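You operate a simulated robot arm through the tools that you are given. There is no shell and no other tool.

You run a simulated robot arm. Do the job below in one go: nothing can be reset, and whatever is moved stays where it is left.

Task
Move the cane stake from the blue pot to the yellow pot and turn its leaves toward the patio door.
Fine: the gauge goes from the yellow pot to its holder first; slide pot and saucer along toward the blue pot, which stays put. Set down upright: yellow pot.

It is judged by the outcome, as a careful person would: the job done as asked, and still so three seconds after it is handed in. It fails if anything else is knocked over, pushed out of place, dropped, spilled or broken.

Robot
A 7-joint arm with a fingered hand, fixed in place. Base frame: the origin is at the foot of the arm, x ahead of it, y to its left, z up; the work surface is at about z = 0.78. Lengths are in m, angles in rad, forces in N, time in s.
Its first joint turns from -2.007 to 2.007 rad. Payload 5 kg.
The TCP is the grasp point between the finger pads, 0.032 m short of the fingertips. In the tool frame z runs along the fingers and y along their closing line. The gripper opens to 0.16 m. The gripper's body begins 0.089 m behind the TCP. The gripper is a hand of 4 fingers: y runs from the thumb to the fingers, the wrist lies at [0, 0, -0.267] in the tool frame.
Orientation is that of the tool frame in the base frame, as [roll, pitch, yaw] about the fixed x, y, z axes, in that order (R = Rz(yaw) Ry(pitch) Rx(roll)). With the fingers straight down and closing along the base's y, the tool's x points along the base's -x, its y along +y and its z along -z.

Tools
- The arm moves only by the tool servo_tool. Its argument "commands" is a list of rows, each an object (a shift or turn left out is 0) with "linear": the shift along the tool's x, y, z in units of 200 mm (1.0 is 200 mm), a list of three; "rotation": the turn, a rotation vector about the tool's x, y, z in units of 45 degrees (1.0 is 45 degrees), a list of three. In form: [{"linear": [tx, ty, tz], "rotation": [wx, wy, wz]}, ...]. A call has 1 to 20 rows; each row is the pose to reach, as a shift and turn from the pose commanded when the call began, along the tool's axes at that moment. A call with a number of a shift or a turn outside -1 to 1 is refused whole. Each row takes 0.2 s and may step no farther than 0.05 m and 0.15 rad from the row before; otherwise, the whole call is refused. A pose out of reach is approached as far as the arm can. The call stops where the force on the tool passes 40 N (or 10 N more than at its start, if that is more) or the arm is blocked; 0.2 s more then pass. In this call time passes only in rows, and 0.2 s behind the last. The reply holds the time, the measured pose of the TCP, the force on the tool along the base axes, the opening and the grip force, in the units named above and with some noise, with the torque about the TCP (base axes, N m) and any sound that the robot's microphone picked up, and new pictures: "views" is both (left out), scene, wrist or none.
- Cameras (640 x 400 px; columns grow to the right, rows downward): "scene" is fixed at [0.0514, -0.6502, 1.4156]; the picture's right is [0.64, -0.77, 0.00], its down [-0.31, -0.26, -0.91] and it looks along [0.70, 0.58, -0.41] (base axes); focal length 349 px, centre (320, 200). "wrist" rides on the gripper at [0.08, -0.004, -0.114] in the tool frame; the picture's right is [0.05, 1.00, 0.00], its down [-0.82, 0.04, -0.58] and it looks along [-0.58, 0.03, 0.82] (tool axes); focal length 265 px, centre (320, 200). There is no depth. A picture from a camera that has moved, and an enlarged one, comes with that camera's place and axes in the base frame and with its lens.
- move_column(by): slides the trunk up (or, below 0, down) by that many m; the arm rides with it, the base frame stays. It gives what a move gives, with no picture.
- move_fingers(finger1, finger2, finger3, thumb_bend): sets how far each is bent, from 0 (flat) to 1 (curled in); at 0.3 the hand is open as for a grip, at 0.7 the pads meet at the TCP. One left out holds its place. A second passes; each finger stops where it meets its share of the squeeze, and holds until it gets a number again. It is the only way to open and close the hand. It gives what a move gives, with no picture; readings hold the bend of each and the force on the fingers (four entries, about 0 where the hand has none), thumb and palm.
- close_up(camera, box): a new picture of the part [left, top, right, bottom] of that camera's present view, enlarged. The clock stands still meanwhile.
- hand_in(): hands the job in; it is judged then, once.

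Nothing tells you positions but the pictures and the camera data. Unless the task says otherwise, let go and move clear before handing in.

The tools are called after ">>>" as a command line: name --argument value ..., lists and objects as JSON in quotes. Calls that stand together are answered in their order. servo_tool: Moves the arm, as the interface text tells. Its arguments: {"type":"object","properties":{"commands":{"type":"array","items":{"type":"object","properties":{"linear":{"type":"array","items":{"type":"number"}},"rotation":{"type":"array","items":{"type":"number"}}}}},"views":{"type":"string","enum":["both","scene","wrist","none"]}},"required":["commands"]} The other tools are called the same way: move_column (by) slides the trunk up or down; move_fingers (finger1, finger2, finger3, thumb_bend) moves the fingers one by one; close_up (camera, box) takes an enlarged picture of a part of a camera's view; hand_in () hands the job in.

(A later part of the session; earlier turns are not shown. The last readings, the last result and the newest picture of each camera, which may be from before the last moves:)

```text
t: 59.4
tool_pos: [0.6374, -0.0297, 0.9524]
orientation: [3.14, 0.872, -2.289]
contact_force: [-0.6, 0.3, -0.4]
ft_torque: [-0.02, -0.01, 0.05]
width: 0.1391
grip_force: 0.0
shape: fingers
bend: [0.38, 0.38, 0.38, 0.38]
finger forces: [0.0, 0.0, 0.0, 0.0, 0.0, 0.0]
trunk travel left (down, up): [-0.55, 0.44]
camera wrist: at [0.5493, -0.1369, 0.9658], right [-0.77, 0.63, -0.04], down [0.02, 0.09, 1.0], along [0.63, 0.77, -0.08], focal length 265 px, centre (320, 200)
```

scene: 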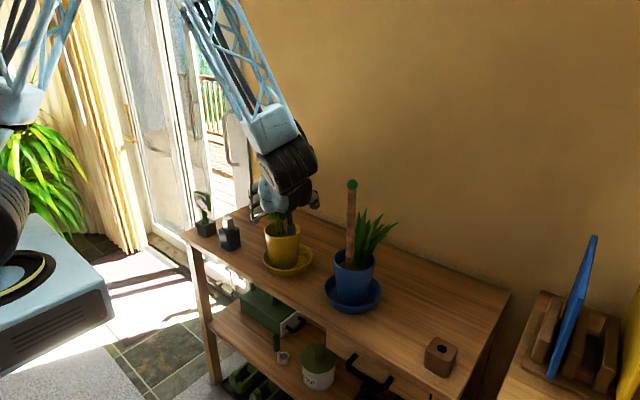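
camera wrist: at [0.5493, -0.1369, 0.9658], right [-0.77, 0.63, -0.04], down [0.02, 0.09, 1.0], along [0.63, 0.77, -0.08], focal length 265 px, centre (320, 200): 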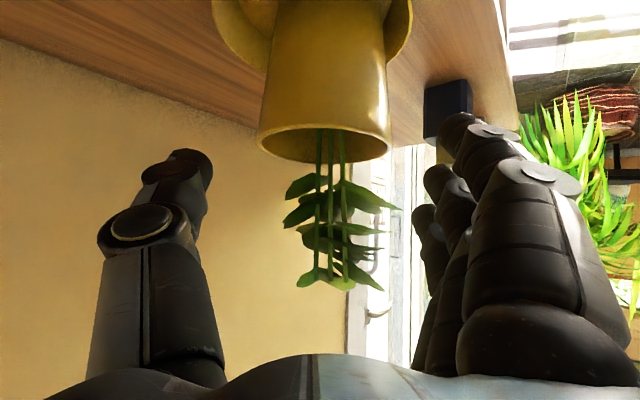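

>>> servo_tool --commands '[{"linear": [0.1, 0, 0.084]}, {"linear": [0.2, 0, 0.168]}, {"linear": [0.298, 0, 0.251]}, {"linear": [0.222, 0, 0.34]}, {"linear": [0.147, 0, 0.429]}, {"linear": [0.072, 0, 0.518]}]' --views "both"

```text
t: 60.8
tool_pos: [0.6828, 0.0243, 0.8764]
orientation: [3.141, 0.871, -2.292]
contact_force: [0.1, 0.2, -0.1]
ft_torque: [-0.02, 0.0, 0.02]
width: 0.1393
grip_force: 0.1
shape: fingers
bend: [0.38, 0.38, 0.38, 0.38]
finger forces: [0.0, 0.0, 0.0, 0.0, 0.0, 0.0]
trunk travel left (down, up): [-0.55, 0.44]
camera wrist: at [0.5953, -0.0825, 0.8897], right [-0.77, 0.63, -0.04], down [0.02, 0.09, 1.0], along [0.64, 0.77, -0.08], focal length 265 px, centre (320, 200)
```

scene: 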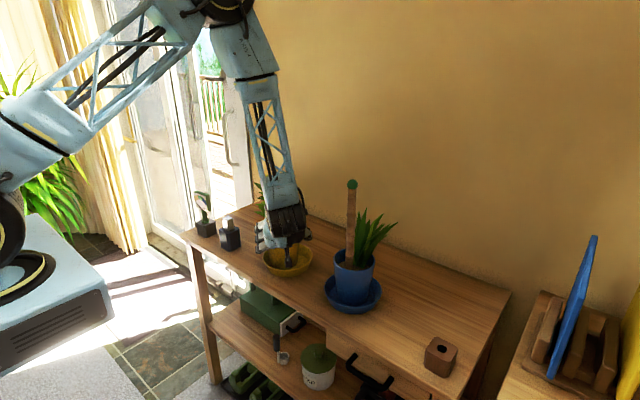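
wrist: 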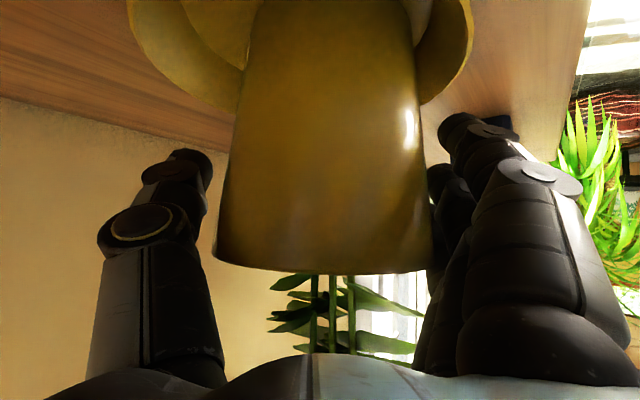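

In position with no contact. I'll close on the pot and add the last 0.2 rad.

>>> move_fingers --finger1 0.6 --finger2 0.6 --finger3 0.6 --thumb_bend 0.6

>>> servo_tool --commands '[{"rotation": [-0.065, 0, -0.0547]}, {"rotation": [-0.13, 0, -0.1093]}, {"rotation": [-0.1948, 0, -0.164]}]' --views "both"

```text
t: 61.8
tool_pos: [0.6828, 0.0253, 0.8772]
orientation: [-3.14, 0.87, -2.292]
contact_force: [-1.6, -0.2, 0.4]
ft_torque: [0.0, 0.18, -0.03]
width: 0.1054
grip_force: 28.7
shape: fingers
bend: [0.45, 0.44, 0.51, 0.56]
finger forces: [7.1, 11.1, 10.6, 0.0, 28.8, 0.0]
trunk travel left (down, up): [-0.55, 0.44]
```

```text
t: 62.6
tool_pos: [0.6813, 0.0252, 0.875]
orientation: [-3.141, 0.871, -2.089]
contact_force: [0.8, 3.3, -1.3]
ft_torque: [0.26, 0.36, -0.15]
width: 0.1052
grip_force: 28.5
shape: fingers
bend: [0.45, 0.44, 0.51, 0.56]
finger forces: [7.2, 11.1, 10.0, 0.0, 27.6, 0.0]
trunk travel left (down, up): [-0.55, 0.44]
camera wrist: at [0.6176, -0.0978, 0.8893], right [-0.88, 0.47, -0.04], down [0.0, 0.09, 1.0], along [0.47, 0.88, -0.08], focal length 265 px, centre (320, 200)
```

scene: 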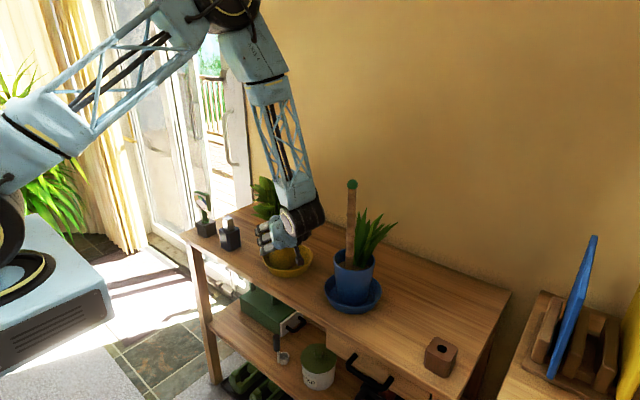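
wrist: 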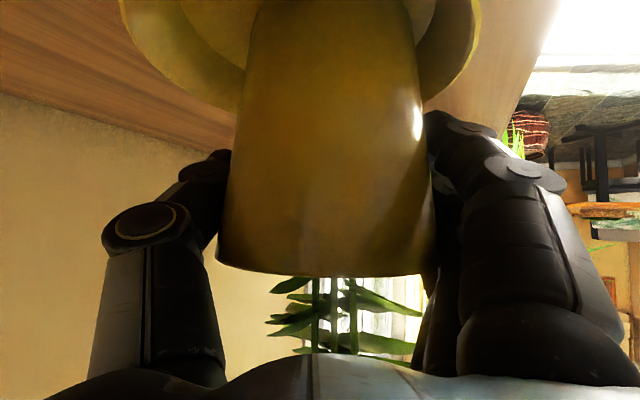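

The pot turned with the hand. Now I'll release and withdraw horizontally, then up.

>>> move_fingers --finger1 0.38 --finger2 0.38 --finger3 0.38 --thumb_bend 0.38

>>> servo_tool --commands '[{"linear": [0.075, 0, -0.089]}, {"linear": [0.15, 0, -0.178]}, {"linear": [0.21, 0, -0.249]}, {"linear": [0.108, 0, -0.335]}, {"linear": [0.006, 0, -0.421]}, {"linear": [-0.096, 0, -0.507]}, {"linear": [-0.198, 0, -0.593]}, {"linear": [-0.3, 0, -0.679]}]' --views "both"

```text
t: 63.6
tool_pos: [0.682, 0.0243, 0.8773]
orientation: [3.141, 0.87, -2.09]
contact_force: [0.2, 0.0, 0.9]
ft_torque: [0.01, -0.01, 0.01]
width: 0.1385
grip_force: 0.1
shape: fingers
bend: [0.38, 0.38, 0.38, 0.38]
finger forces: [0.0, 0.0, 0.0, 0.0, 0.0, 0.0]
trunk travel left (down, up): [-0.55, 0.44]
```

```text
t: 65.4
tool_pos: [0.6494, -0.0345, 1.0083]
orientation: [3.142, 0.871, -2.093]
contact_force: [-0.2, 0.2, -0.5]
ft_torque: [0.01, 0.02, 0.0]
width: 0.1385
grip_force: 0.1
shape: fingers
bend: [0.38, 0.38, 0.38, 0.38]
finger forces: [0.1, 0.0, 0.0, 0.1, 0.0, 0.0]
trunk travel left (down, up): [-0.55, 0.44]
camera wrist: at [0.5845, -0.1557, 1.0215], right [-0.88, 0.47, -0.04], down [0.01, 0.09, 1.0], along [0.47, 0.88, -0.08], focal length 265 px, centre (320, 200)
```

scene: 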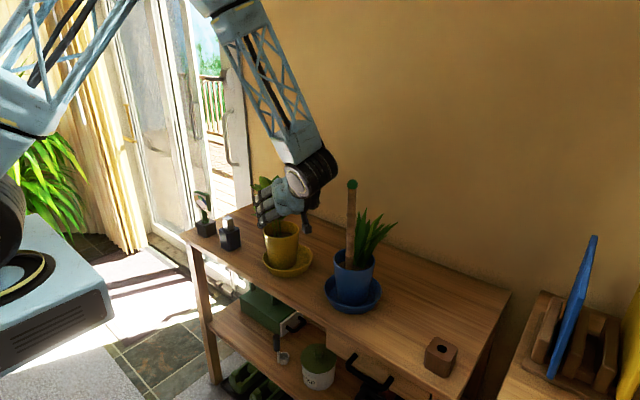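
wrist: 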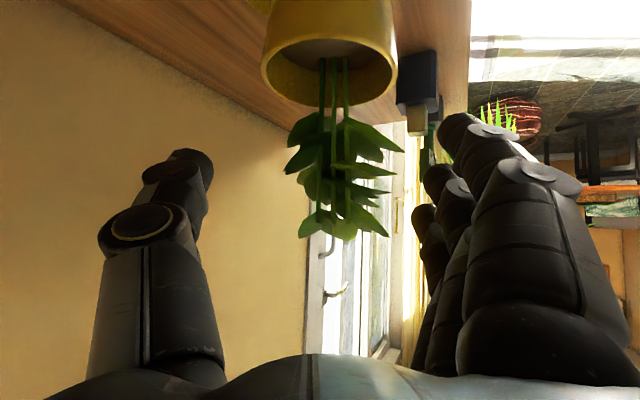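

The hand is clear. I'll go up and back, then unwind the hand to point straight down in front of the bench.

>>> servo_tool --commands '[{"linear": [-0.089, 0.089, -0.179]}, {"linear": [-0.177, 0.177, -0.358]}, {"linear": [-0.266, 0.266, -0.5375]}]' --views "none"

>>> servo_tool --commands '[{"rotation": [0.0, 0.15, 0.0]}, {"rotation": [0.0, 0.3, 0.0]}, {"rotation": [0.0, 0.45, 0.0]}]' --views "none"

>>> servo_tool --commands '[{"rotation": [0.083, 0, 0.145]}, {"rotation": [0.166, 0, 0.29]}, {"rotation": [0.249, 0, 0.435]}, {"rotation": [0.332, 0, 0.58]}]' --views "none"

>>> servo_tool --commands '[{"rotation": [0.083, 0, 0.145]}, {"rotation": [0.166, 0, 0.29]}, {"rotation": [0.249, 0, 0.435]}, {"rotation": [0.332, 0, 0.58]}]' --views "both"

```text
t: 66.2
tool_pos: [0.5792, -0.0476, 1.1195]
orientation: [-3.141, 0.872, -2.092]
contact_force: [-0.7, -0.1, 0.6]
ft_torque: [-0.02, 0.0, -0.01]
width: 0.1387
grip_force: 0.1
shape: fingers
bend: [0.38, 0.38, 0.38, 0.38]
finger forces: [0.0, 0.1, 0.0, 0.0, 0.0, 0.0]
trunk travel left (down, up): [-0.55, 0.44]
```

```text
t: 67.0
tool_pos: [0.5796, -0.0468, 1.1206]
orientation: [-3.141, 0.518, -2.09]
contact_force: [0.7, -0.5, 0.1]
ft_torque: [0.04, 0.04, 0.03]
width: 0.1389
grip_force: 0.1
shape: fingers
bend: [0.38, 0.38, 0.38, 0.38]
finger forces: [0.0, 0.0, 0.0, 0.1, 0.0, 0.1]
trunk travel left (down, up): [-0.55, 0.44]
```

```text
t: 68.0
tool_pos: [0.5795, -0.0468, 1.119]
orientation: [-3.141, 0.517, -2.617]
contact_force: [-0.5, 0.9, 0.3]
ft_torque: [-0.04, 0.02, 0.0]
width: 0.1387
grip_force: 0.1
shape: fingers
bend: [0.38, 0.38, 0.38, 0.38]
finger forces: [0.0, 0.0, 0.0, 0.1, 0.0, 0.0]
trunk travel left (down, up): [-0.55, 0.44]
```

```text
t: 69.0
tool_pos: [0.5801, -0.0467, 1.12]
orientation: [-3.139, 0.52, -3.137]
contact_force: [0.1, 0.0, -0.1]
ft_torque: [-0.01, 0.01, 0.01]
width: 0.1388
grip_force: 0.0
shape: fingers
bend: [0.38, 0.38, 0.38, 0.38]
finger forces: [0.0, 0.0, 0.1, 0.0, 0.0, 0.0]
trunk travel left (down, up): [-0.55, 0.44]
camera wrist: at [0.454, -0.0508, 1.1796], right [-0.05, 1.0, -0.03], down [0.42, 0.05, 0.91], along [0.91, 0.03, -0.42], focal length 265 px, centre (320, 200)
```

scene: 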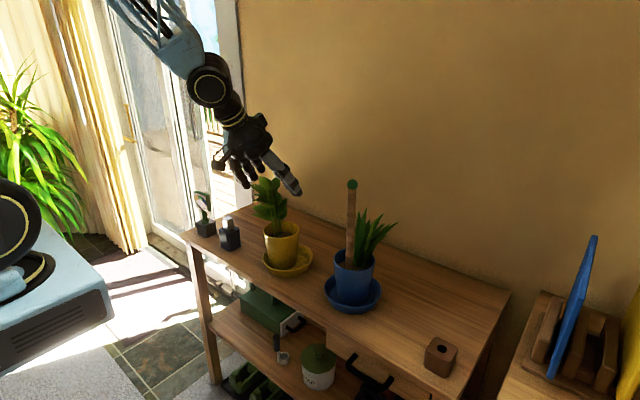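
wrist: 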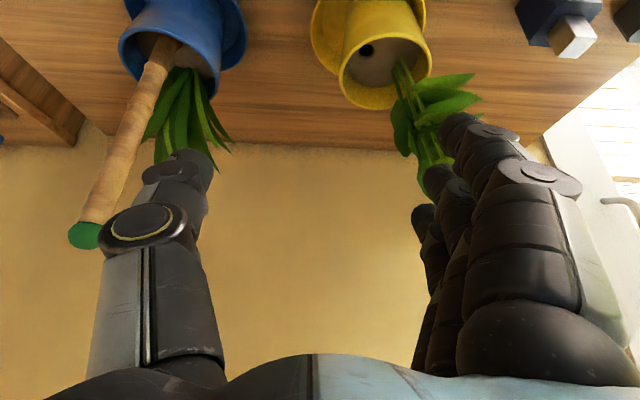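

The leaves now clearly lean toward the door side. I'll measure the hole, the leaf direction and the cane from here.

>>> close_up --camera "wrist" --box '[300, 0, 500, 160]'

>>> close_up --camera "wrist" --box '[50, 0, 260, 260]'

>>> close_up --camera "scene" --box '[230, 160, 400, 320]'

```text
2.50 times, centred on (400, 80) of wrist
camera zoom: at [0.454, -0.0508, 1.1796], right [-0.05, 1.0, -0.03], down [0.42, 0.05, 0.91], along [0.91, 0.03, -0.42], focal length 664 px, centre (120, 500)
```

zoom: 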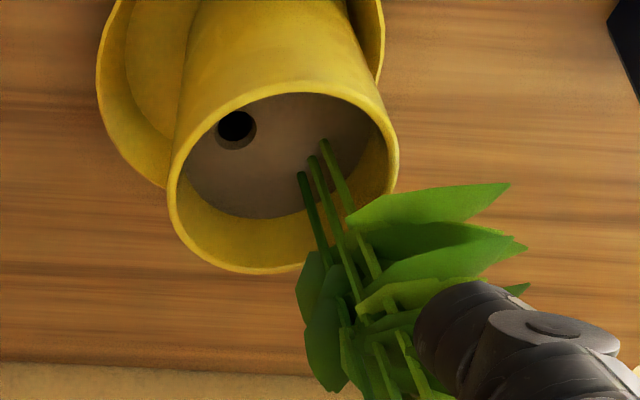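

```text
1.54 times, centred on (155, 130) of wrist
camera zoom: at [0.454, -0.0508, 1.1796], right [-0.05, 1.0, -0.03], down [0.42, 0.05, 0.91], along [0.91, 0.03, -0.42], focal length 408 px, centre (574, 308)
```

zoom: 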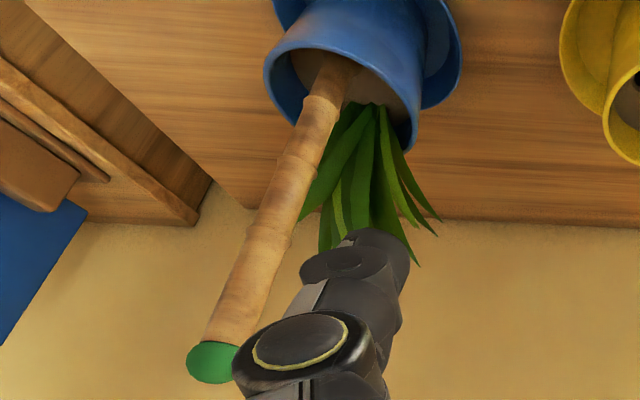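

```text
2.50 times, centred on (315, 240) of scene
camera zoom: at [0.0514, -0.6502, 1.4156], right [0.64, -0.77, 0.0], down [-0.31, -0.26, -0.91], along [0.7, 0.58, -0.41], focal length 872 px, centre (332, 100)
```

zoom: 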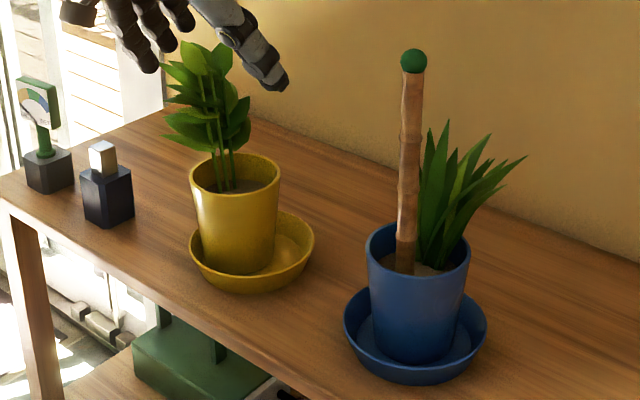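

The leaves now face about 71–77°, right at the patio door, and the hole sits near (0.670, 0.008). The cane stands at about (0.670, -0.233) with its top near z = 1.12. I'll move in front of the cane, staying clear of the leaves.

>>> servo_tool --commands '[{"linear": [0.0, -0.233, 0]}, {"linear": [0.0, -0.465, 0]}, {"linear": [0.0, -0.7, 0]}, {"linear": [0.0, -0.93, 0]}]' --views "none"

>>> servo_tool --commands '[{"linear": [-0.024, 0, 0.071], "rotation": [0, -0.14, 0]}, {"linear": [-0.048, 0, 0.143], "rotation": [0, -0.28, 0]}, {"linear": [-0.072, 0, 0.214], "rotation": [0, -0.42, 0]}, {"linear": [-0.096, 0, 0.2855], "rotation": [0, -0.56, 0]}]' --views "both"

```text
t: 70.0
tool_pos: [0.5788, -0.2353, 1.1181]
orientation: [-3.139, 0.518, -3.14]
contact_force: [-0.4, -0.4, -0.5]
ft_torque: [0.05, 0.01, 0.01]
width: 0.1392
grip_force: 0.0
shape: fingers
bend: [0.38, 0.38, 0.38, 0.38]
finger forces: [0.0, 0.0, 0.0, 0.0, 0.0, 0.0]
trunk travel left (down, up): [-0.55, 0.44]
```

```text
t: 71.0
tool_pos: [0.623, -0.2344, 1.0801]
orientation: [-3.137, 0.96, -3.136]
contact_force: [-0.1, 0.0, -0.8]
ft_torque: [0.02, 0.01, -0.01]
width: 0.139
grip_force: 0.0
shape: fingers
bend: [0.38, 0.38, 0.38, 0.38]
finger forces: [0.0, 0.0, 0.0, 0.0, 0.0, 0.0]
trunk travel left (down, up): [-0.55, 0.44]
camera wrist: at [0.4857, -0.2384, 1.0796], right [-0.03, 1.0, -0.04], down [-0.01, 0.04, 1.0], along [1.0, 0.03, 0.0], focal length 265 px, centre (320, 200)
```

scene: 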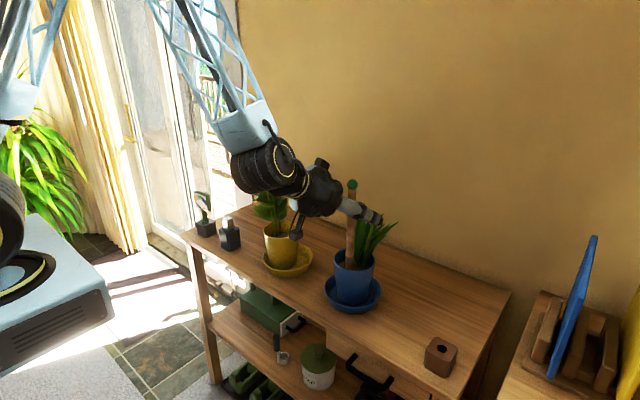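
wrist: 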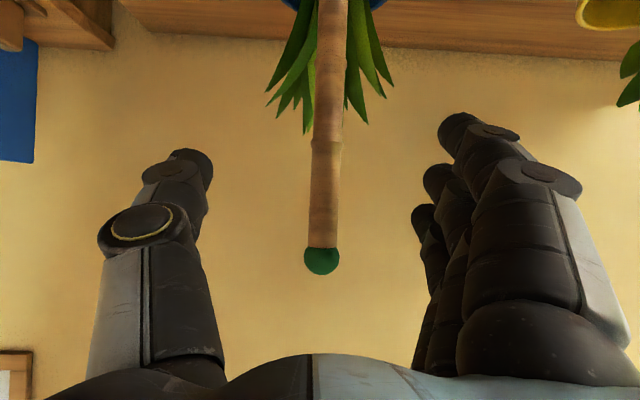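

The cane is centred between the fingers at y ≈ -0.230. I'll move forward so it lies at the grasp point, keeping the fingertips above the leaf tips.

>>> servo_tool --commands '[{"linear": [-0.028, 0.01, 0.118]}, {"linear": [-0.055, 0.02, 0.236]}]' --views "both"

>>> close_up --camera "scene" --box '[290, 150, 410, 290]'

```text
t: 71.6
tool_pos: [0.67, -0.2301, 1.0631]
orientation: [-3.138, 0.958, -3.139]
contact_force: [-0.6, 0.6, 0.1]
ft_torque: [-0.01, 0.04, 0.03]
width: 0.1388
grip_force: 0.1
shape: fingers
bend: [0.38, 0.38, 0.38, 0.38]
finger forces: [0.0, 0.0, 0.1, 0.1, 0.0, 0.1]
trunk travel left (down, up): [-0.55, 0.44]
camera wrist: at [0.5312, -0.2336, 1.0628], right [-0.03, 1.0, -0.04], down [0.0, 0.04, 1.0], along [1.0, 0.03, 0.0], focal length 265 px, centre (320, 200)
```

scene: 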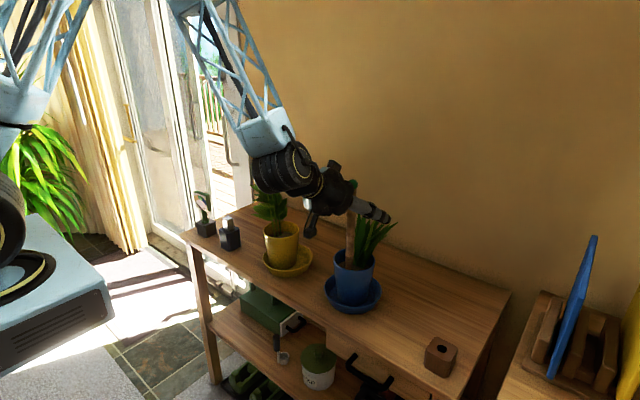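
wrist: 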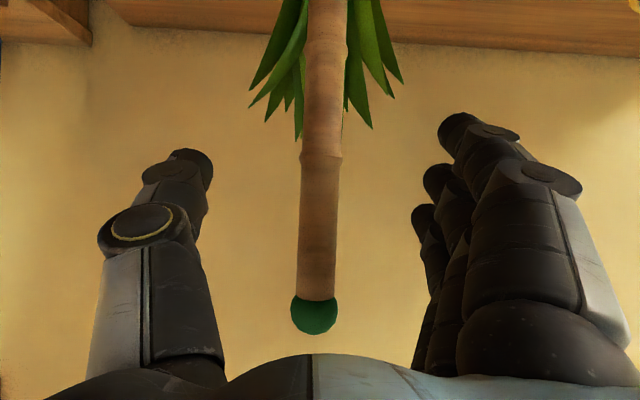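

```text
2.86 times, centred on (350, 220) of scene
camera zoom: at [0.0514, -0.6502, 1.4156], right [0.64, -0.77, 0.0], down [-0.31, -0.26, -0.91], along [0.7, 0.58, -0.41], focal length 996 px, centre (234, 143)
```

zoom: 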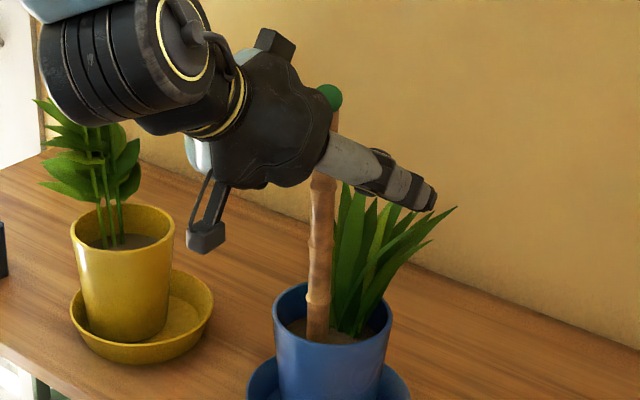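

The cane lies right at the grasp point. I'll close the fingers and thumb on it.

>>> move_fingers --finger1 0.75 --finger2 0.75 --finger3 0.75 --thumb_bend 0.75

>>> close_up --camera "wrist" --box '[0, 0, 640, 400]'

>>> close_up --camera "scene" --box '[290, 150, 410, 290]'

```text
t: 72.6
tool_pos: [0.6698, -0.2301, 1.0619]
orientation: [-3.138, 0.958, -3.138]
contact_force: [-0.1, 1.3, -0.5]
ft_torque: [0.27, 0.07, 0.01]
width: 0.0275
grip_force: 9.5
shape: fingers
bend: [0.72, 0.73, 0.75, 0.71]
finger forces: [8.4, 0.0, 0.0, 0.1, 10.5, 0.0]
trunk travel left (down, up): [-0.55, 0.44]
```

```text
1.00 times, centred on (320, 200) of wrist (not enlarged: the box is as wide or as high as the picture)
camera zoom: at [0.5308, -0.2334, 1.0631], right [-0.03, 1.0, -0.04], down [0.0, 0.04, 1.0], along [1.0, 0.03, 0.0], focal length 265 px, centre (320, 200)
```

zoom: 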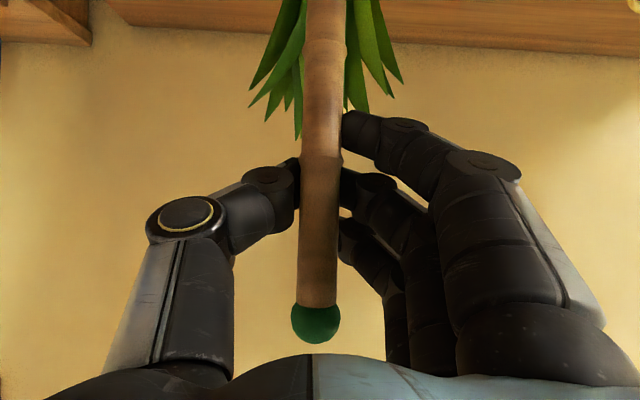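

```text
2.86 times, centred on (350, 220) of scene
camera zoom: at [0.0514, -0.6502, 1.4156], right [0.64, -0.77, 0.0], down [-0.31, -0.26, -0.91], along [0.7, 0.58, -0.41], focal length 996 px, centre (234, 143)
```

zoom: 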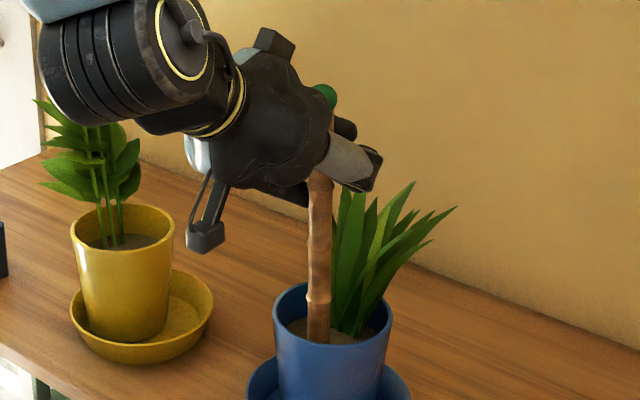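

The lower finger and thumb hold the cane; the other two fingers stopped at their set bend. I'll close those further so the cane is held along its length.

>>> move_fingers --finger1 0.85 --finger2 0.9 --finger3 0.9 --thumb_bend 0.85

>>> close_up --camera "wrist" --box '[0, 0, 640, 400]'

```text
t: 73.6
tool_pos: [0.6699, -0.2288, 1.0623]
orientation: [-3.138, 0.959, -3.14]
contact_force: [2.3, 1.4, -2.1]
ft_torque: [0.33, -0.14, 0.03]
width: 0.0171
grip_force: 5.9
shape: fingers
bend: [0.8, 0.88, 0.9, 0.81]
finger forces: [6.2, 0.0, 0.1, 0.0, 6.2, 0.0]
trunk travel left (down, up): [-0.55, 0.44]
```

```text
1.00 times, centred on (320, 200) of wrist (not enlarged: the box is as wide or as high as the picture)
camera zoom: at [0.531, -0.2333, 1.063], right [-0.03, 1.0, -0.04], down [0.0, 0.04, 1.0], along [1.0, 0.03, 0.0], focal length 265 px, centre (320, 200)
```

zoom: 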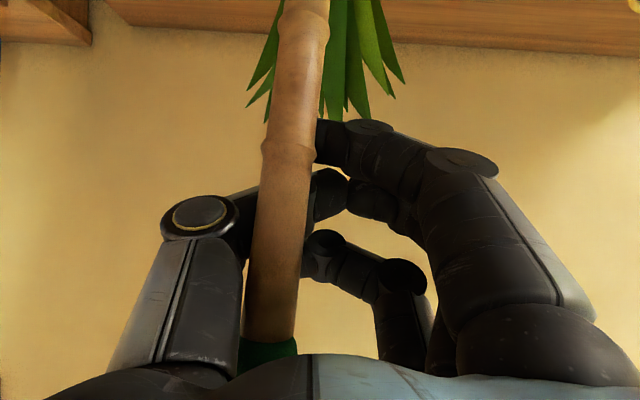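

Closing further pushed the cane askew, so that's the wrong way to hold it. I'll reopen and let the cane settle back before trying a better grip.

>>> move_fingers --finger1 0.5 --finger2 0.5 --finger3 0.5 --thumb_bend 0.5

>>> close_up --camera "wrist" --box '[0, 0, 640, 400]'

>>> close_up --camera "scene" --box '[290, 150, 410, 320]'

```text
t: 74.6
tool_pos: [0.6684, -0.2293, 1.0623]
orientation: [-3.138, 0.959, -3.137]
contact_force: [0.5, -0.8, 0.2]
ft_torque: [0.02, -0.01, -0.03]
width: 0.0902
grip_force: 0.1
shape: fingers
bend: [0.5, 0.5, 0.5, 0.5]
finger forces: [0.1, 0.0, 0.0, 0.0, 0.1, 0.1]
trunk travel left (down, up): [-0.55, 0.44]
```

```text
1.00 times, centred on (320, 200) of wrist (not enlarged: the box is as wide or as high as the picture)
camera zoom: at [0.5307, -0.2335, 1.0631], right [-0.03, 1.0, -0.04], down [0.0, 0.04, 1.0], along [1.0, 0.03, 0.0], focal length 265 px, centre (320, 200)
```

zoom: 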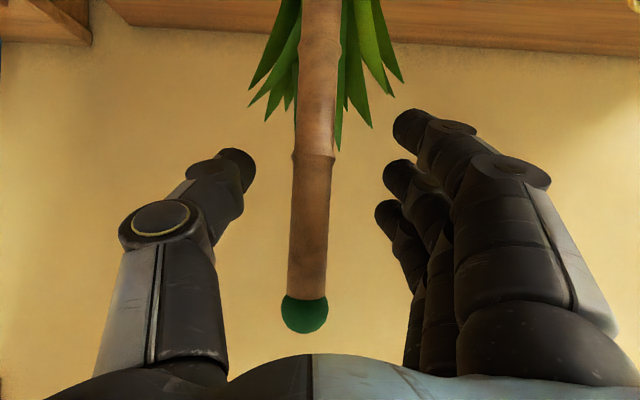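

```text
2.35 times, centred on (350, 235) of scene
camera zoom: at [0.0514, -0.6502, 1.4156], right [0.64, -0.77, 0.0], down [-0.31, -0.26, -0.91], along [0.7, 0.58, -0.41], focal length 820 px, centre (249, 118)
```

zoom: 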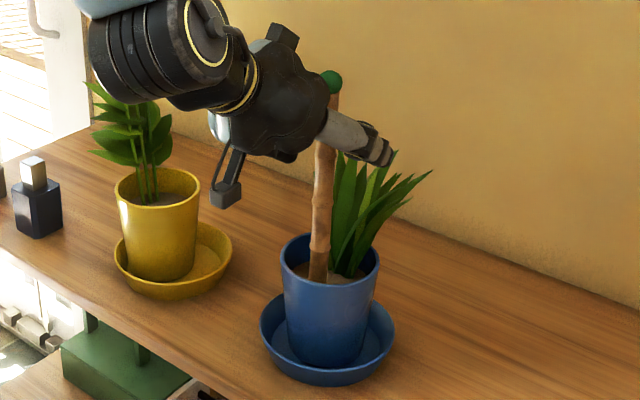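

The cane settled back nearly upright and the blue pot hasn't moved. I'll centre the hand on it again and pinch with just the middle finger and thumb, as I did for the gauge.

>>> servo_tool --commands '[{"linear": [-0.005, -0.018, 0.012]}]' --views "none"

>>> move_fingers --finger2 0.66 --thumb_bend 0.66

>>> close_up --camera "wrist" --box '[100, 0, 540, 400]'

```text
t: 75.0
tool_pos: [0.6728, -0.235, 1.0609]
orientation: [-3.138, 0.958, -3.139]
contact_force: [-0.5, 0.9, 0.4]
ft_torque: [0.02, 0.0, 0.05]
width: 0.0906
grip_force: 0.1
shape: fingers
bend: [0.5, 0.5, 0.5, 0.5]
finger forces: [0.0, 0.0, 0.0, 0.1, 0.0, 0.0]
trunk travel left (down, up): [-0.55, 0.44]
```

```text
t: 76.0
tool_pos: [0.6736, -0.2334, 1.0613]
orientation: [-3.137, 0.959, -3.139]
contact_force: [-0.5, 0.1, 0.4]
ft_torque: [-0.04, 0.05, 0.0]
width: 0.0616
grip_force: 0.0
shape: fingers
bend: [0.5, 0.66, 0.5, 0.66]
finger forces: [0.1, 0.1, 0.1, 0.2, 0.0, 0.0]
trunk travel left (down, up): [-0.55, 0.44]
```

```text
1.00 times, centred on (320, 200) of wrist (not enlarged: the box is as wide or as high as the picture)
camera zoom: at [0.534, -0.2373, 1.0622], right [-0.03, 1.0, -0.04], down [0.0, 0.04, 1.0], along [1.0, 0.03, 0.0], focal length 265 px, centre (320, 200)
```

zoom: 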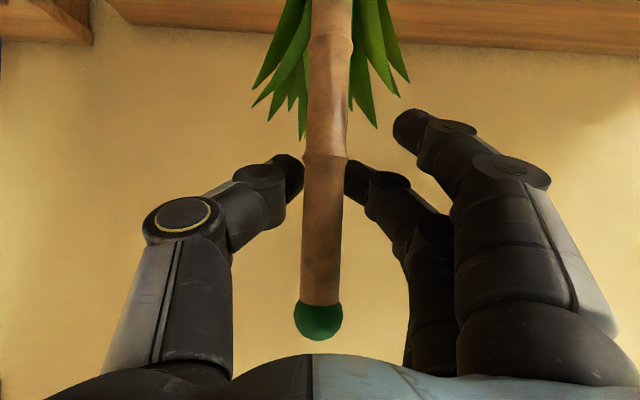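

Finger and thumb are now just beside the cane, symmetric. I'll close them onto it.

>>> move_fingers --finger2 0.76 --thumb_bend 0.76

>>> close_up --camera "wrist" --box '[100, 0, 540, 400]'

>>> close_up --camera "scene" --box '[290, 150, 410, 320]'

```text
t: 77.0
tool_pos: [0.6725, -0.2336, 1.0615]
orientation: [-3.137, 0.959, -3.139]
contact_force: [0.3, -0.2, 0.4]
ft_torque: [0.0, 0.0, -0.04]
width: 0.0518
grip_force: 0.1
shape: fingers
bend: [0.5, 0.73, 0.5, 0.73]
finger forces: [0.1, 0.0, 0.0, 0.0, 0.1, 0.0]
trunk travel left (down, up): [-0.55, 0.44]
```

```text
1.00 times, centred on (320, 200) of wrist (not enlarged: the box is as wide or as high as the picture)
camera zoom: at [0.534, -0.2373, 1.0622], right [-0.03, 1.0, -0.04], down [0.0, 0.04, 1.0], along [1.0, 0.03, 0.0], focal length 265 px, centre (320, 200)
```

zoom: 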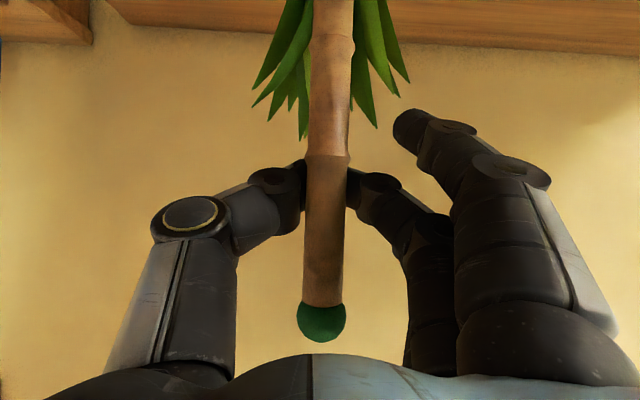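

```text
2.35 times, centred on (350, 235) of scene
camera zoom: at [0.0514, -0.6502, 1.4156], right [0.64, -0.77, 0.0], down [-0.31, -0.26, -0.91], along [0.7, 0.58, -0.41], focal length 820 px, centre (249, 118)
```

zoom: 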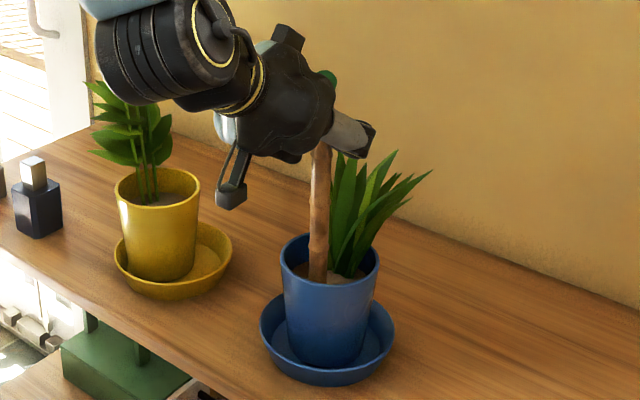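

The pinch slipped off-centre here, and a tilted grip would also be awkward above the yellow pot's leaves. A better plan is to hold the cane near its top with the hand pointing straight down, above all the leaves. I'll open and back away first.

>>> move_fingers --finger1 0.4 --finger2 0.4 --finger3 0.4 --thumb_bend 0.4

>>> servo_tool --commands '[{"linear": [0.05, 0, -0.15]}, {"linear": [0.05, 0, -0.3]}, {"linear": [-0.05, 0, -0.4]}, {"linear": [-0.15, 0, -0.5]}]' --views "both"

```text
t: 78.0
tool_pos: [0.6724, -0.2333, 1.0622]
orientation: [-3.139, 0.958, -3.139]
contact_force: [0.3, -1.0, 0.9]
ft_torque: [-0.04, 0.03, -0.01]
width: 0.1305
grip_force: 0.1
shape: fingers
bend: [0.4, 0.4, 0.4, 0.4]
finger forces: [0.0, 0.0, 0.0, 0.0, 0.0, 0.0]
trunk travel left (down, up): [-0.55, 0.44]
```

```text
t: 79.0
tool_pos: [0.609, -0.2332, 1.1444]
orientation: [-3.139, 0.96, -3.138]
contact_force: [-0.2, 0.2, 0.1]
ft_torque: [0.03, 0.01, 0.03]
width: 0.1307
grip_force: 0.0
shape: fingers
bend: [0.4, 0.4, 0.4, 0.4]
finger forces: [0.0, 0.0, 0.1, 0.1, 0.0, 0.0]
trunk travel left (down, up): [-0.55, 0.44]
camera wrist: at [0.4686, -0.2373, 1.1443], right [-0.03, 1.0, -0.04], down [0.0, 0.04, 1.0], along [1.0, 0.03, 0.0], focal length 265 px, centre (320, 200)
```

scene: 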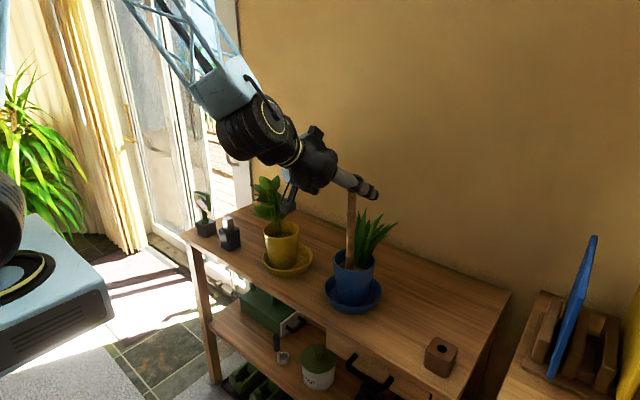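
wrist: 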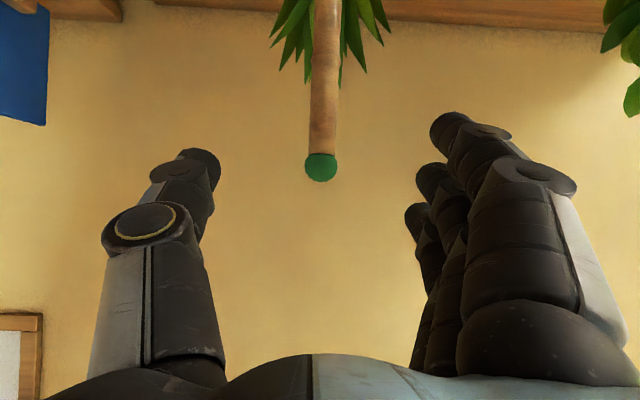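

The cane is upright again at y ≈ -0.2315, top near z = 1.13. I'll rise above it and turn the hand to point straight down.

>>> servo_tool --commands '[{"linear": [-0.066, 0, -0.046], "rotation": [0, 0.16, 0]}, {"linear": [-0.131, 0, -0.092], "rotation": [0, 0.32, 0]}, {"linear": [-0.197, 0, -0.138], "rotation": [0, 0.48, 0]}, {"linear": [-0.262, 0, -0.184], "rotation": [0, 0.64, 0]}, {"linear": [-0.328, 0, -0.23], "rotation": [0, 0.8, 0]}]' --views "none"

>>> servo_tool --commands '[{"rotation": [0, 0.14, 0]}, {"rotation": [0, 0.28, 0]}, {"rotation": [0, 0.42, 0]}]' --views "both"

```text
t: 80.2
tool_pos: [0.6083, -0.2335, 1.2232]
orientation: [3.14, 0.332, 3.139]
contact_force: [-0.4, 0.1, -0.4]
ft_torque: [0.05, -0.02, 0.04]
width: 0.1311
grip_force: 0.1
shape: fingers
bend: [0.4, 0.4, 0.4, 0.4]
finger forces: [0.1, 0.0, 0.0, 0.0, 0.0, 0.0]
trunk travel left (down, up): [-0.55, 0.44]
```

```text
t: 81.0
tool_pos: [0.6083, -0.232, 1.2227]
orientation: [-3.138, -0.001, -3.141]
contact_force: [0.3, 0.1, 0.2]
ft_torque: [-0.01, -0.01, 0.03]
width: 0.131
grip_force: 0.0
shape: fingers
bend: [0.4, 0.4, 0.4, 0.4]
finger forces: [0.0, 0.1, 0.0, 0.0, 0.0, 0.1]
trunk travel left (down, up): [-0.55, 0.44]
camera wrist: at [0.5278, -0.236, 1.3372], right [-0.05, 1.0, 0.0], down [0.82, 0.04, 0.58], along [0.58, 0.03, -0.82], focal length 265 px, centre (320, 200)
```

scene: 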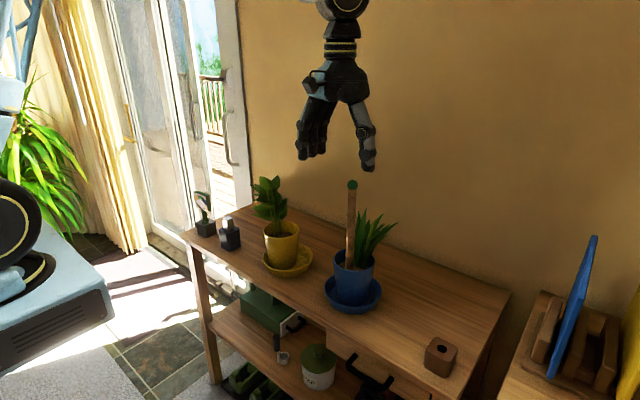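
wrist: 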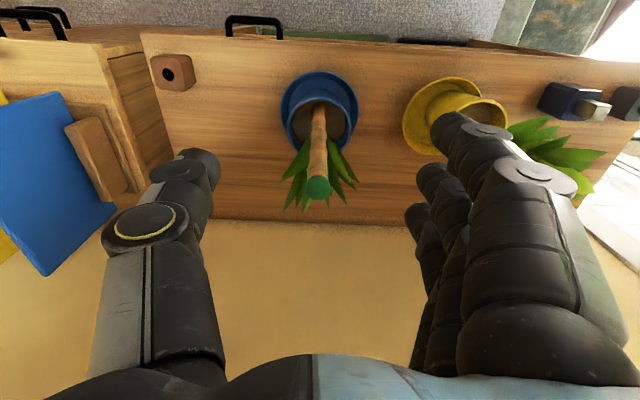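

From above, the cane's cap is near (0.664, -0.231). I'll move over it and come down with the open hand around its top.

>>> servo_tool --commands '[{"linear": [-0.15, 0.002, 0]}, {"linear": [-0.283, 0.003, 0]}, {"linear": [-0.283, 0.003, 0.2]}, {"linear": [-0.283, 0.003, 0.35]}]' --views "both"

>>> close_up --camera "scene" --box '[290, 130, 410, 290]'

```text
t: 82.0
tool_pos: [0.6657, -0.2322, 1.1495]
orientation: [-3.14, 0.001, -3.14]
contact_force: [-0.2, 0.9, 0.7]
ft_torque: [0.0, 0.02, -0.02]
width: 0.131
grip_force: 0.0
shape: fingers
bend: [0.4, 0.4, 0.4, 0.4]
finger forces: [0.0, 0.0, 0.1, 0.0, 0.0, 0.0]
trunk travel left (down, up): [-0.55, 0.44]
camera wrist: at [0.5866, -0.2372, 1.2656], right [-0.05, 1.0, 0.0], down [0.82, 0.04, 0.58], along [0.58, 0.03, -0.82], focal length 265 px, centre (320, 200)
```

scene: 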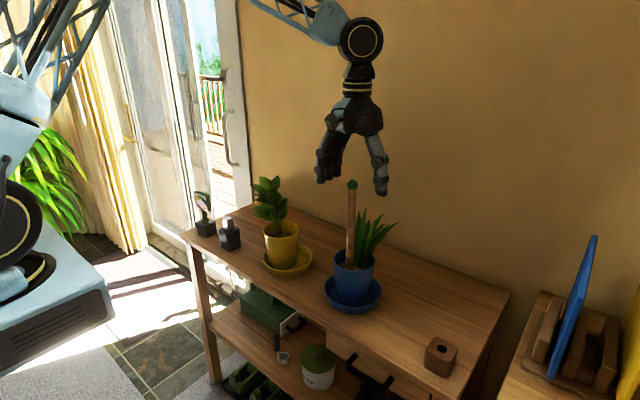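
wrist: 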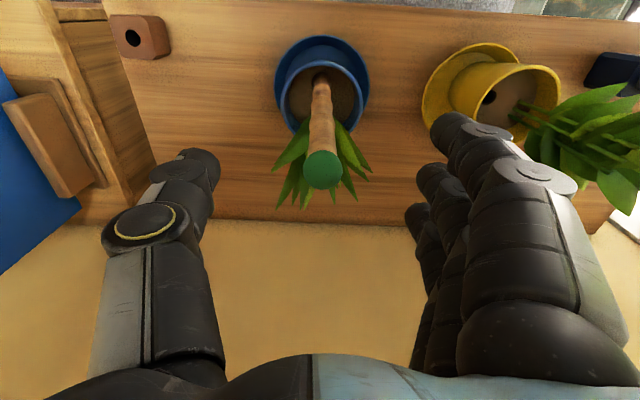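

```text
2.50 times, centred on (350, 210) of scene
camera zoom: at [0.0514, -0.6502, 1.4156], right [0.64, -0.77, 0.0], down [-0.31, -0.26, -0.91], along [0.7, 0.58, -0.41], focal length 872 px, centre (245, 175)
```

zoom: 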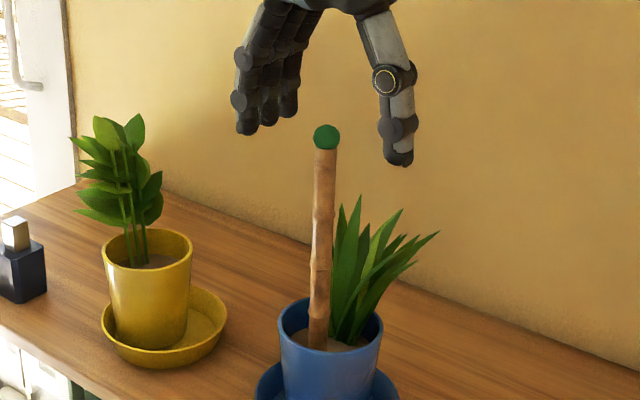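

>>> servo_tool --commands '[{"linear": [0.008, 0.004, 0.1]}, {"linear": [0.008, 0.004, 0.2]}, {"linear": [0.008, 0.004, 0.295]}]' --views "wrist"

>>> close_up --camera "scene" --box '[300, 140, 400, 280]'

```text
t: 82.8
tool_pos: [0.6616, -0.2333, 1.0937]
orientation: [-3.139, 0.001, -3.138]
contact_force: [0.9, 0.8, 0.5]
ft_torque: [0.03, 0.01, -0.02]
width: 0.1309
grip_force: 0.0
shape: fingers
bend: [0.4, 0.4, 0.4, 0.4]
finger forces: [0.1, 0.1, 0.0, 0.0, 0.0, 0.1]
trunk travel left (down, up): [-0.55, 0.44]
camera wrist: at [0.5832, -0.2358, 1.2081], right [-0.05, 1.0, 0.0], down [0.81, 0.04, 0.58], along [0.58, 0.03, -0.82], focal length 265 px, centre (320, 200)
```

wrist: 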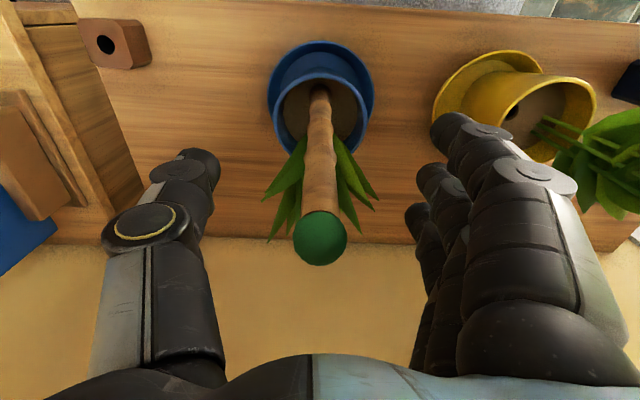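

```text
2.86 times, centred on (350, 210) of scene
camera zoom: at [0.0514, -0.6502, 1.4156], right [0.64, -0.77, 0.0], down [-0.31, -0.26, -0.91], along [0.7, 0.58, -0.41], focal length 996 px, centre (234, 171)
```

zoom: 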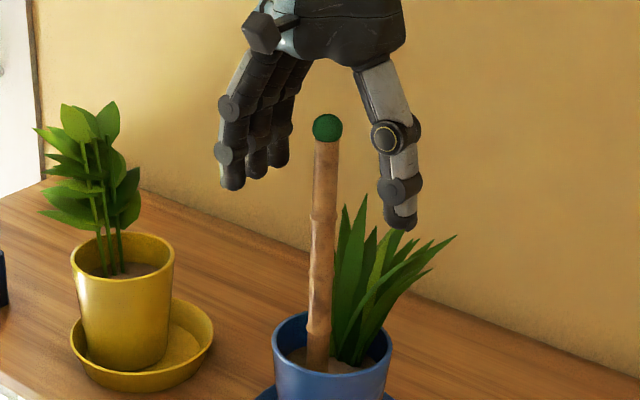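

The cane top is centred between finger and thumb. I'll close the middle finger and thumb gently while the outer fingers fold in partway.

>>> move_fingers --finger1 0.6 --finger2 0.68 --finger3 0.6 --thumb_bend 0.68

>>> close_up --camera "wrist" --box '[100, 0, 540, 400]'

>>> close_up --camera "scene" --box '[300, 140, 400, 280]'

```text
t: 83.8
tool_pos: [0.6623, -0.2323, 1.093]
orientation: [-3.14, 0.0, -3.141]
contact_force: [0.0, 0.6, 0.5]
ft_torque: [0.0, 0.03, -0.01]
width: 0.0438
grip_force: 1.9
shape: fingers
bend: [0.6, 0.66, 0.6, 0.67]
finger forces: [0.0, 2.2, 0.0, 0.0, 2.4, 0.1]
trunk travel left (down, up): [-0.55, 0.44]
```

```text
1.00 times, centred on (320, 200) of wrist (not enlarged: the box is as wide or as high as the picture)
camera zoom: at [0.5829, -0.236, 1.2083], right [-0.05, 1.0, 0.0], down [0.81, 0.04, 0.58], along [0.58, 0.03, -0.82], focal length 265 px, centre (320, 200)
```

zoom: 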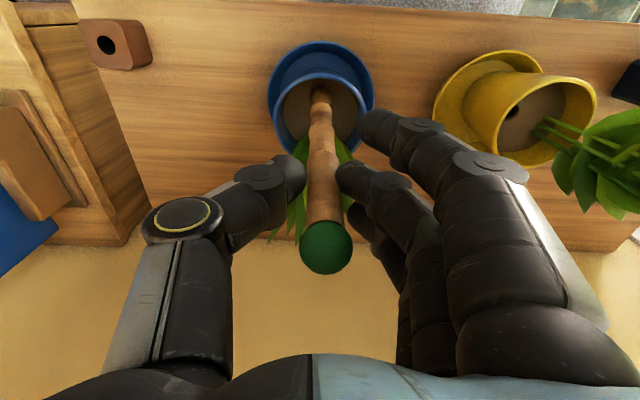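

```text
2.86 times, centred on (350, 210) of scene
camera zoom: at [0.0514, -0.6502, 1.4156], right [0.64, -0.77, 0.0], down [-0.31, -0.26, -0.91], along [0.7, 0.58, -0.41], focal length 996 px, centre (234, 171)
```

zoom: 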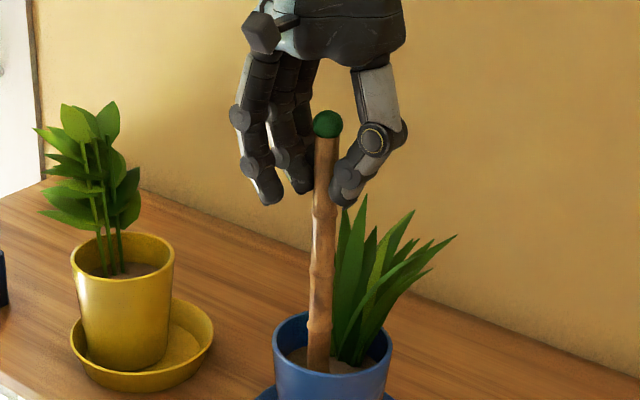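

Light, balanced contact (about 2 N). I'll tighten the pinch.

>>> move_fingers --finger2 0.78 --thumb_bend 0.78

>>> close_up --camera "wrist" --box '[100, 0, 540, 400]'

>>> close_up --camera "scene" --box '[300, 140, 400, 320]'

```text
t: 84.8
tool_pos: [0.6633, -0.2319, 1.0946]
orientation: [-3.139, -0.003, -3.141]
contact_force: [-0.1, 0.0, -0.4]
ft_torque: [0.01, 0.02, 0.02]
width: 0.0307
grip_force: 0.0
shape: fingers
bend: [0.6, 0.7, 0.6, 0.77]
finger forces: [0.1, 0.0, 0.1, 0.0, 0.0, 0.1]
trunk travel left (down, up): [-0.55, 0.44]
```

```text
1.00 times, centred on (320, 200) of wrist (not enlarged: the box is as wide or as high as the picture)
camera zoom: at [0.5828, -0.236, 1.2083], right [-0.05, 1.0, 0.0], down [0.81, 0.04, 0.58], along [0.58, 0.03, -0.82], focal length 265 px, centre (320, 200)
```

zoom: 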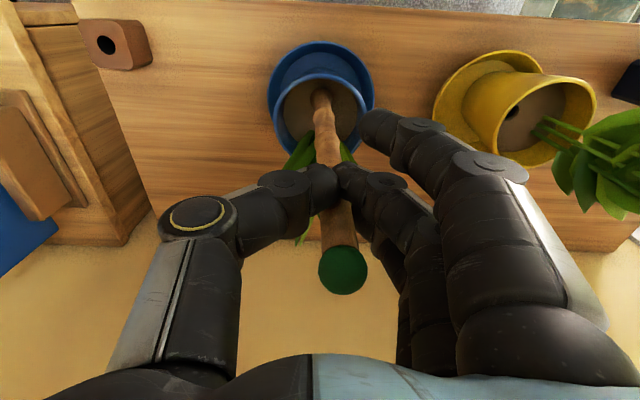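

```text
2.22 times, centred on (350, 230) of scene
camera zoom: at [0.0514, -0.6502, 1.4156], right [0.64, -0.77, 0.0], down [-0.31, -0.26, -0.91], along [0.7, 0.58, -0.41], focal length 775 px, centre (253, 133)
```

zoom: 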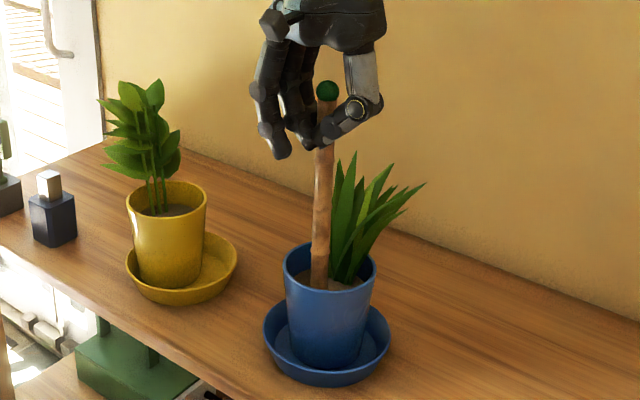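

The pinch slid to the near side of the cane, so the hand needs to sit a few millimetres farther forward. I'll reopen, shift, and try again while watching for any sideways push.

>>> move_fingers --finger2 0.5 --thumb_bend 0.5

>>> close_up --camera "wrist" --box '[100, 0, 540, 400]'

>>> servo_tool --commands '[{"linear": [-0.035, 0.0, 0.0]}]' --views "wrist"

```text
t: 85.8
tool_pos: [0.6631, -0.2326, 1.0941]
orientation: [-3.14, 0.001, -3.141]
contact_force: [-0.3, -0.6, 1.1]
ft_torque: [0.03, 0.02, -0.02]
width: 0.0721
grip_force: 0.1
shape: fingers
bend: [0.6, 0.5, 0.6, 0.5]
finger forces: [0.1, 0.0, 0.1, 0.0, 0.0, 0.1]
trunk travel left (down, up): [-0.55, 0.44]
```

```text
1.00 times, centred on (320, 200) of wrist (not enlarged: the box is as wide or as high as the picture)
camera zoom: at [0.5828, -0.236, 1.2083], right [-0.05, 1.0, 0.0], down [0.81, 0.04, 0.58], along [0.58, 0.03, -0.82], focal length 265 px, centre (320, 200)
```

zoom: 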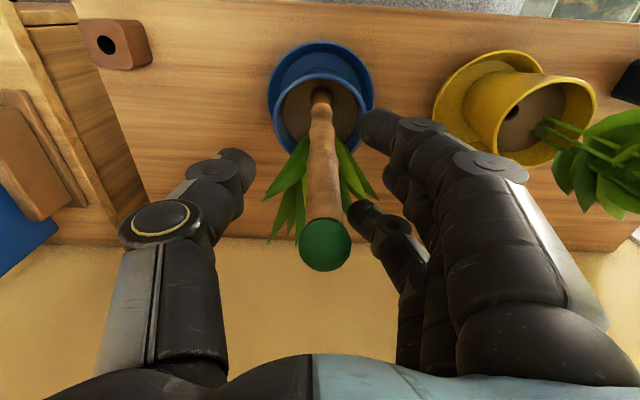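

```text
t: 86.2
tool_pos: [0.6698, -0.2327, 1.0929]
orientation: [-3.142, 0.0, -3.141]
contact_force: [-0.1, 0.1, 0.0]
ft_torque: [0.0, -0.02, -0.01]
width: 0.0722
grip_force: 0.0
shape: fingers
bend: [0.6, 0.5, 0.6, 0.5]
finger forces: [0.0, 0.2, 0.1, 0.0, 0.0, 0.0]
trunk travel left (down, up): [-0.55, 0.44]
camera wrist: at [0.5902, -0.2357, 1.2083], right [-0.05, 1.0, 0.0], down [0.82, 0.04, 0.58], along [0.58, 0.03, -0.82], focal length 265 px, centre (320, 200)
```

wrist: 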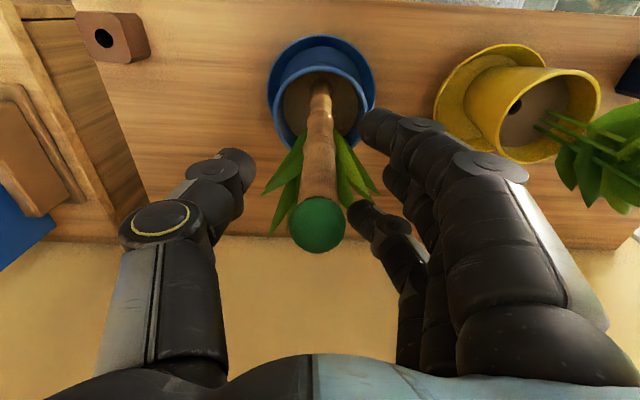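

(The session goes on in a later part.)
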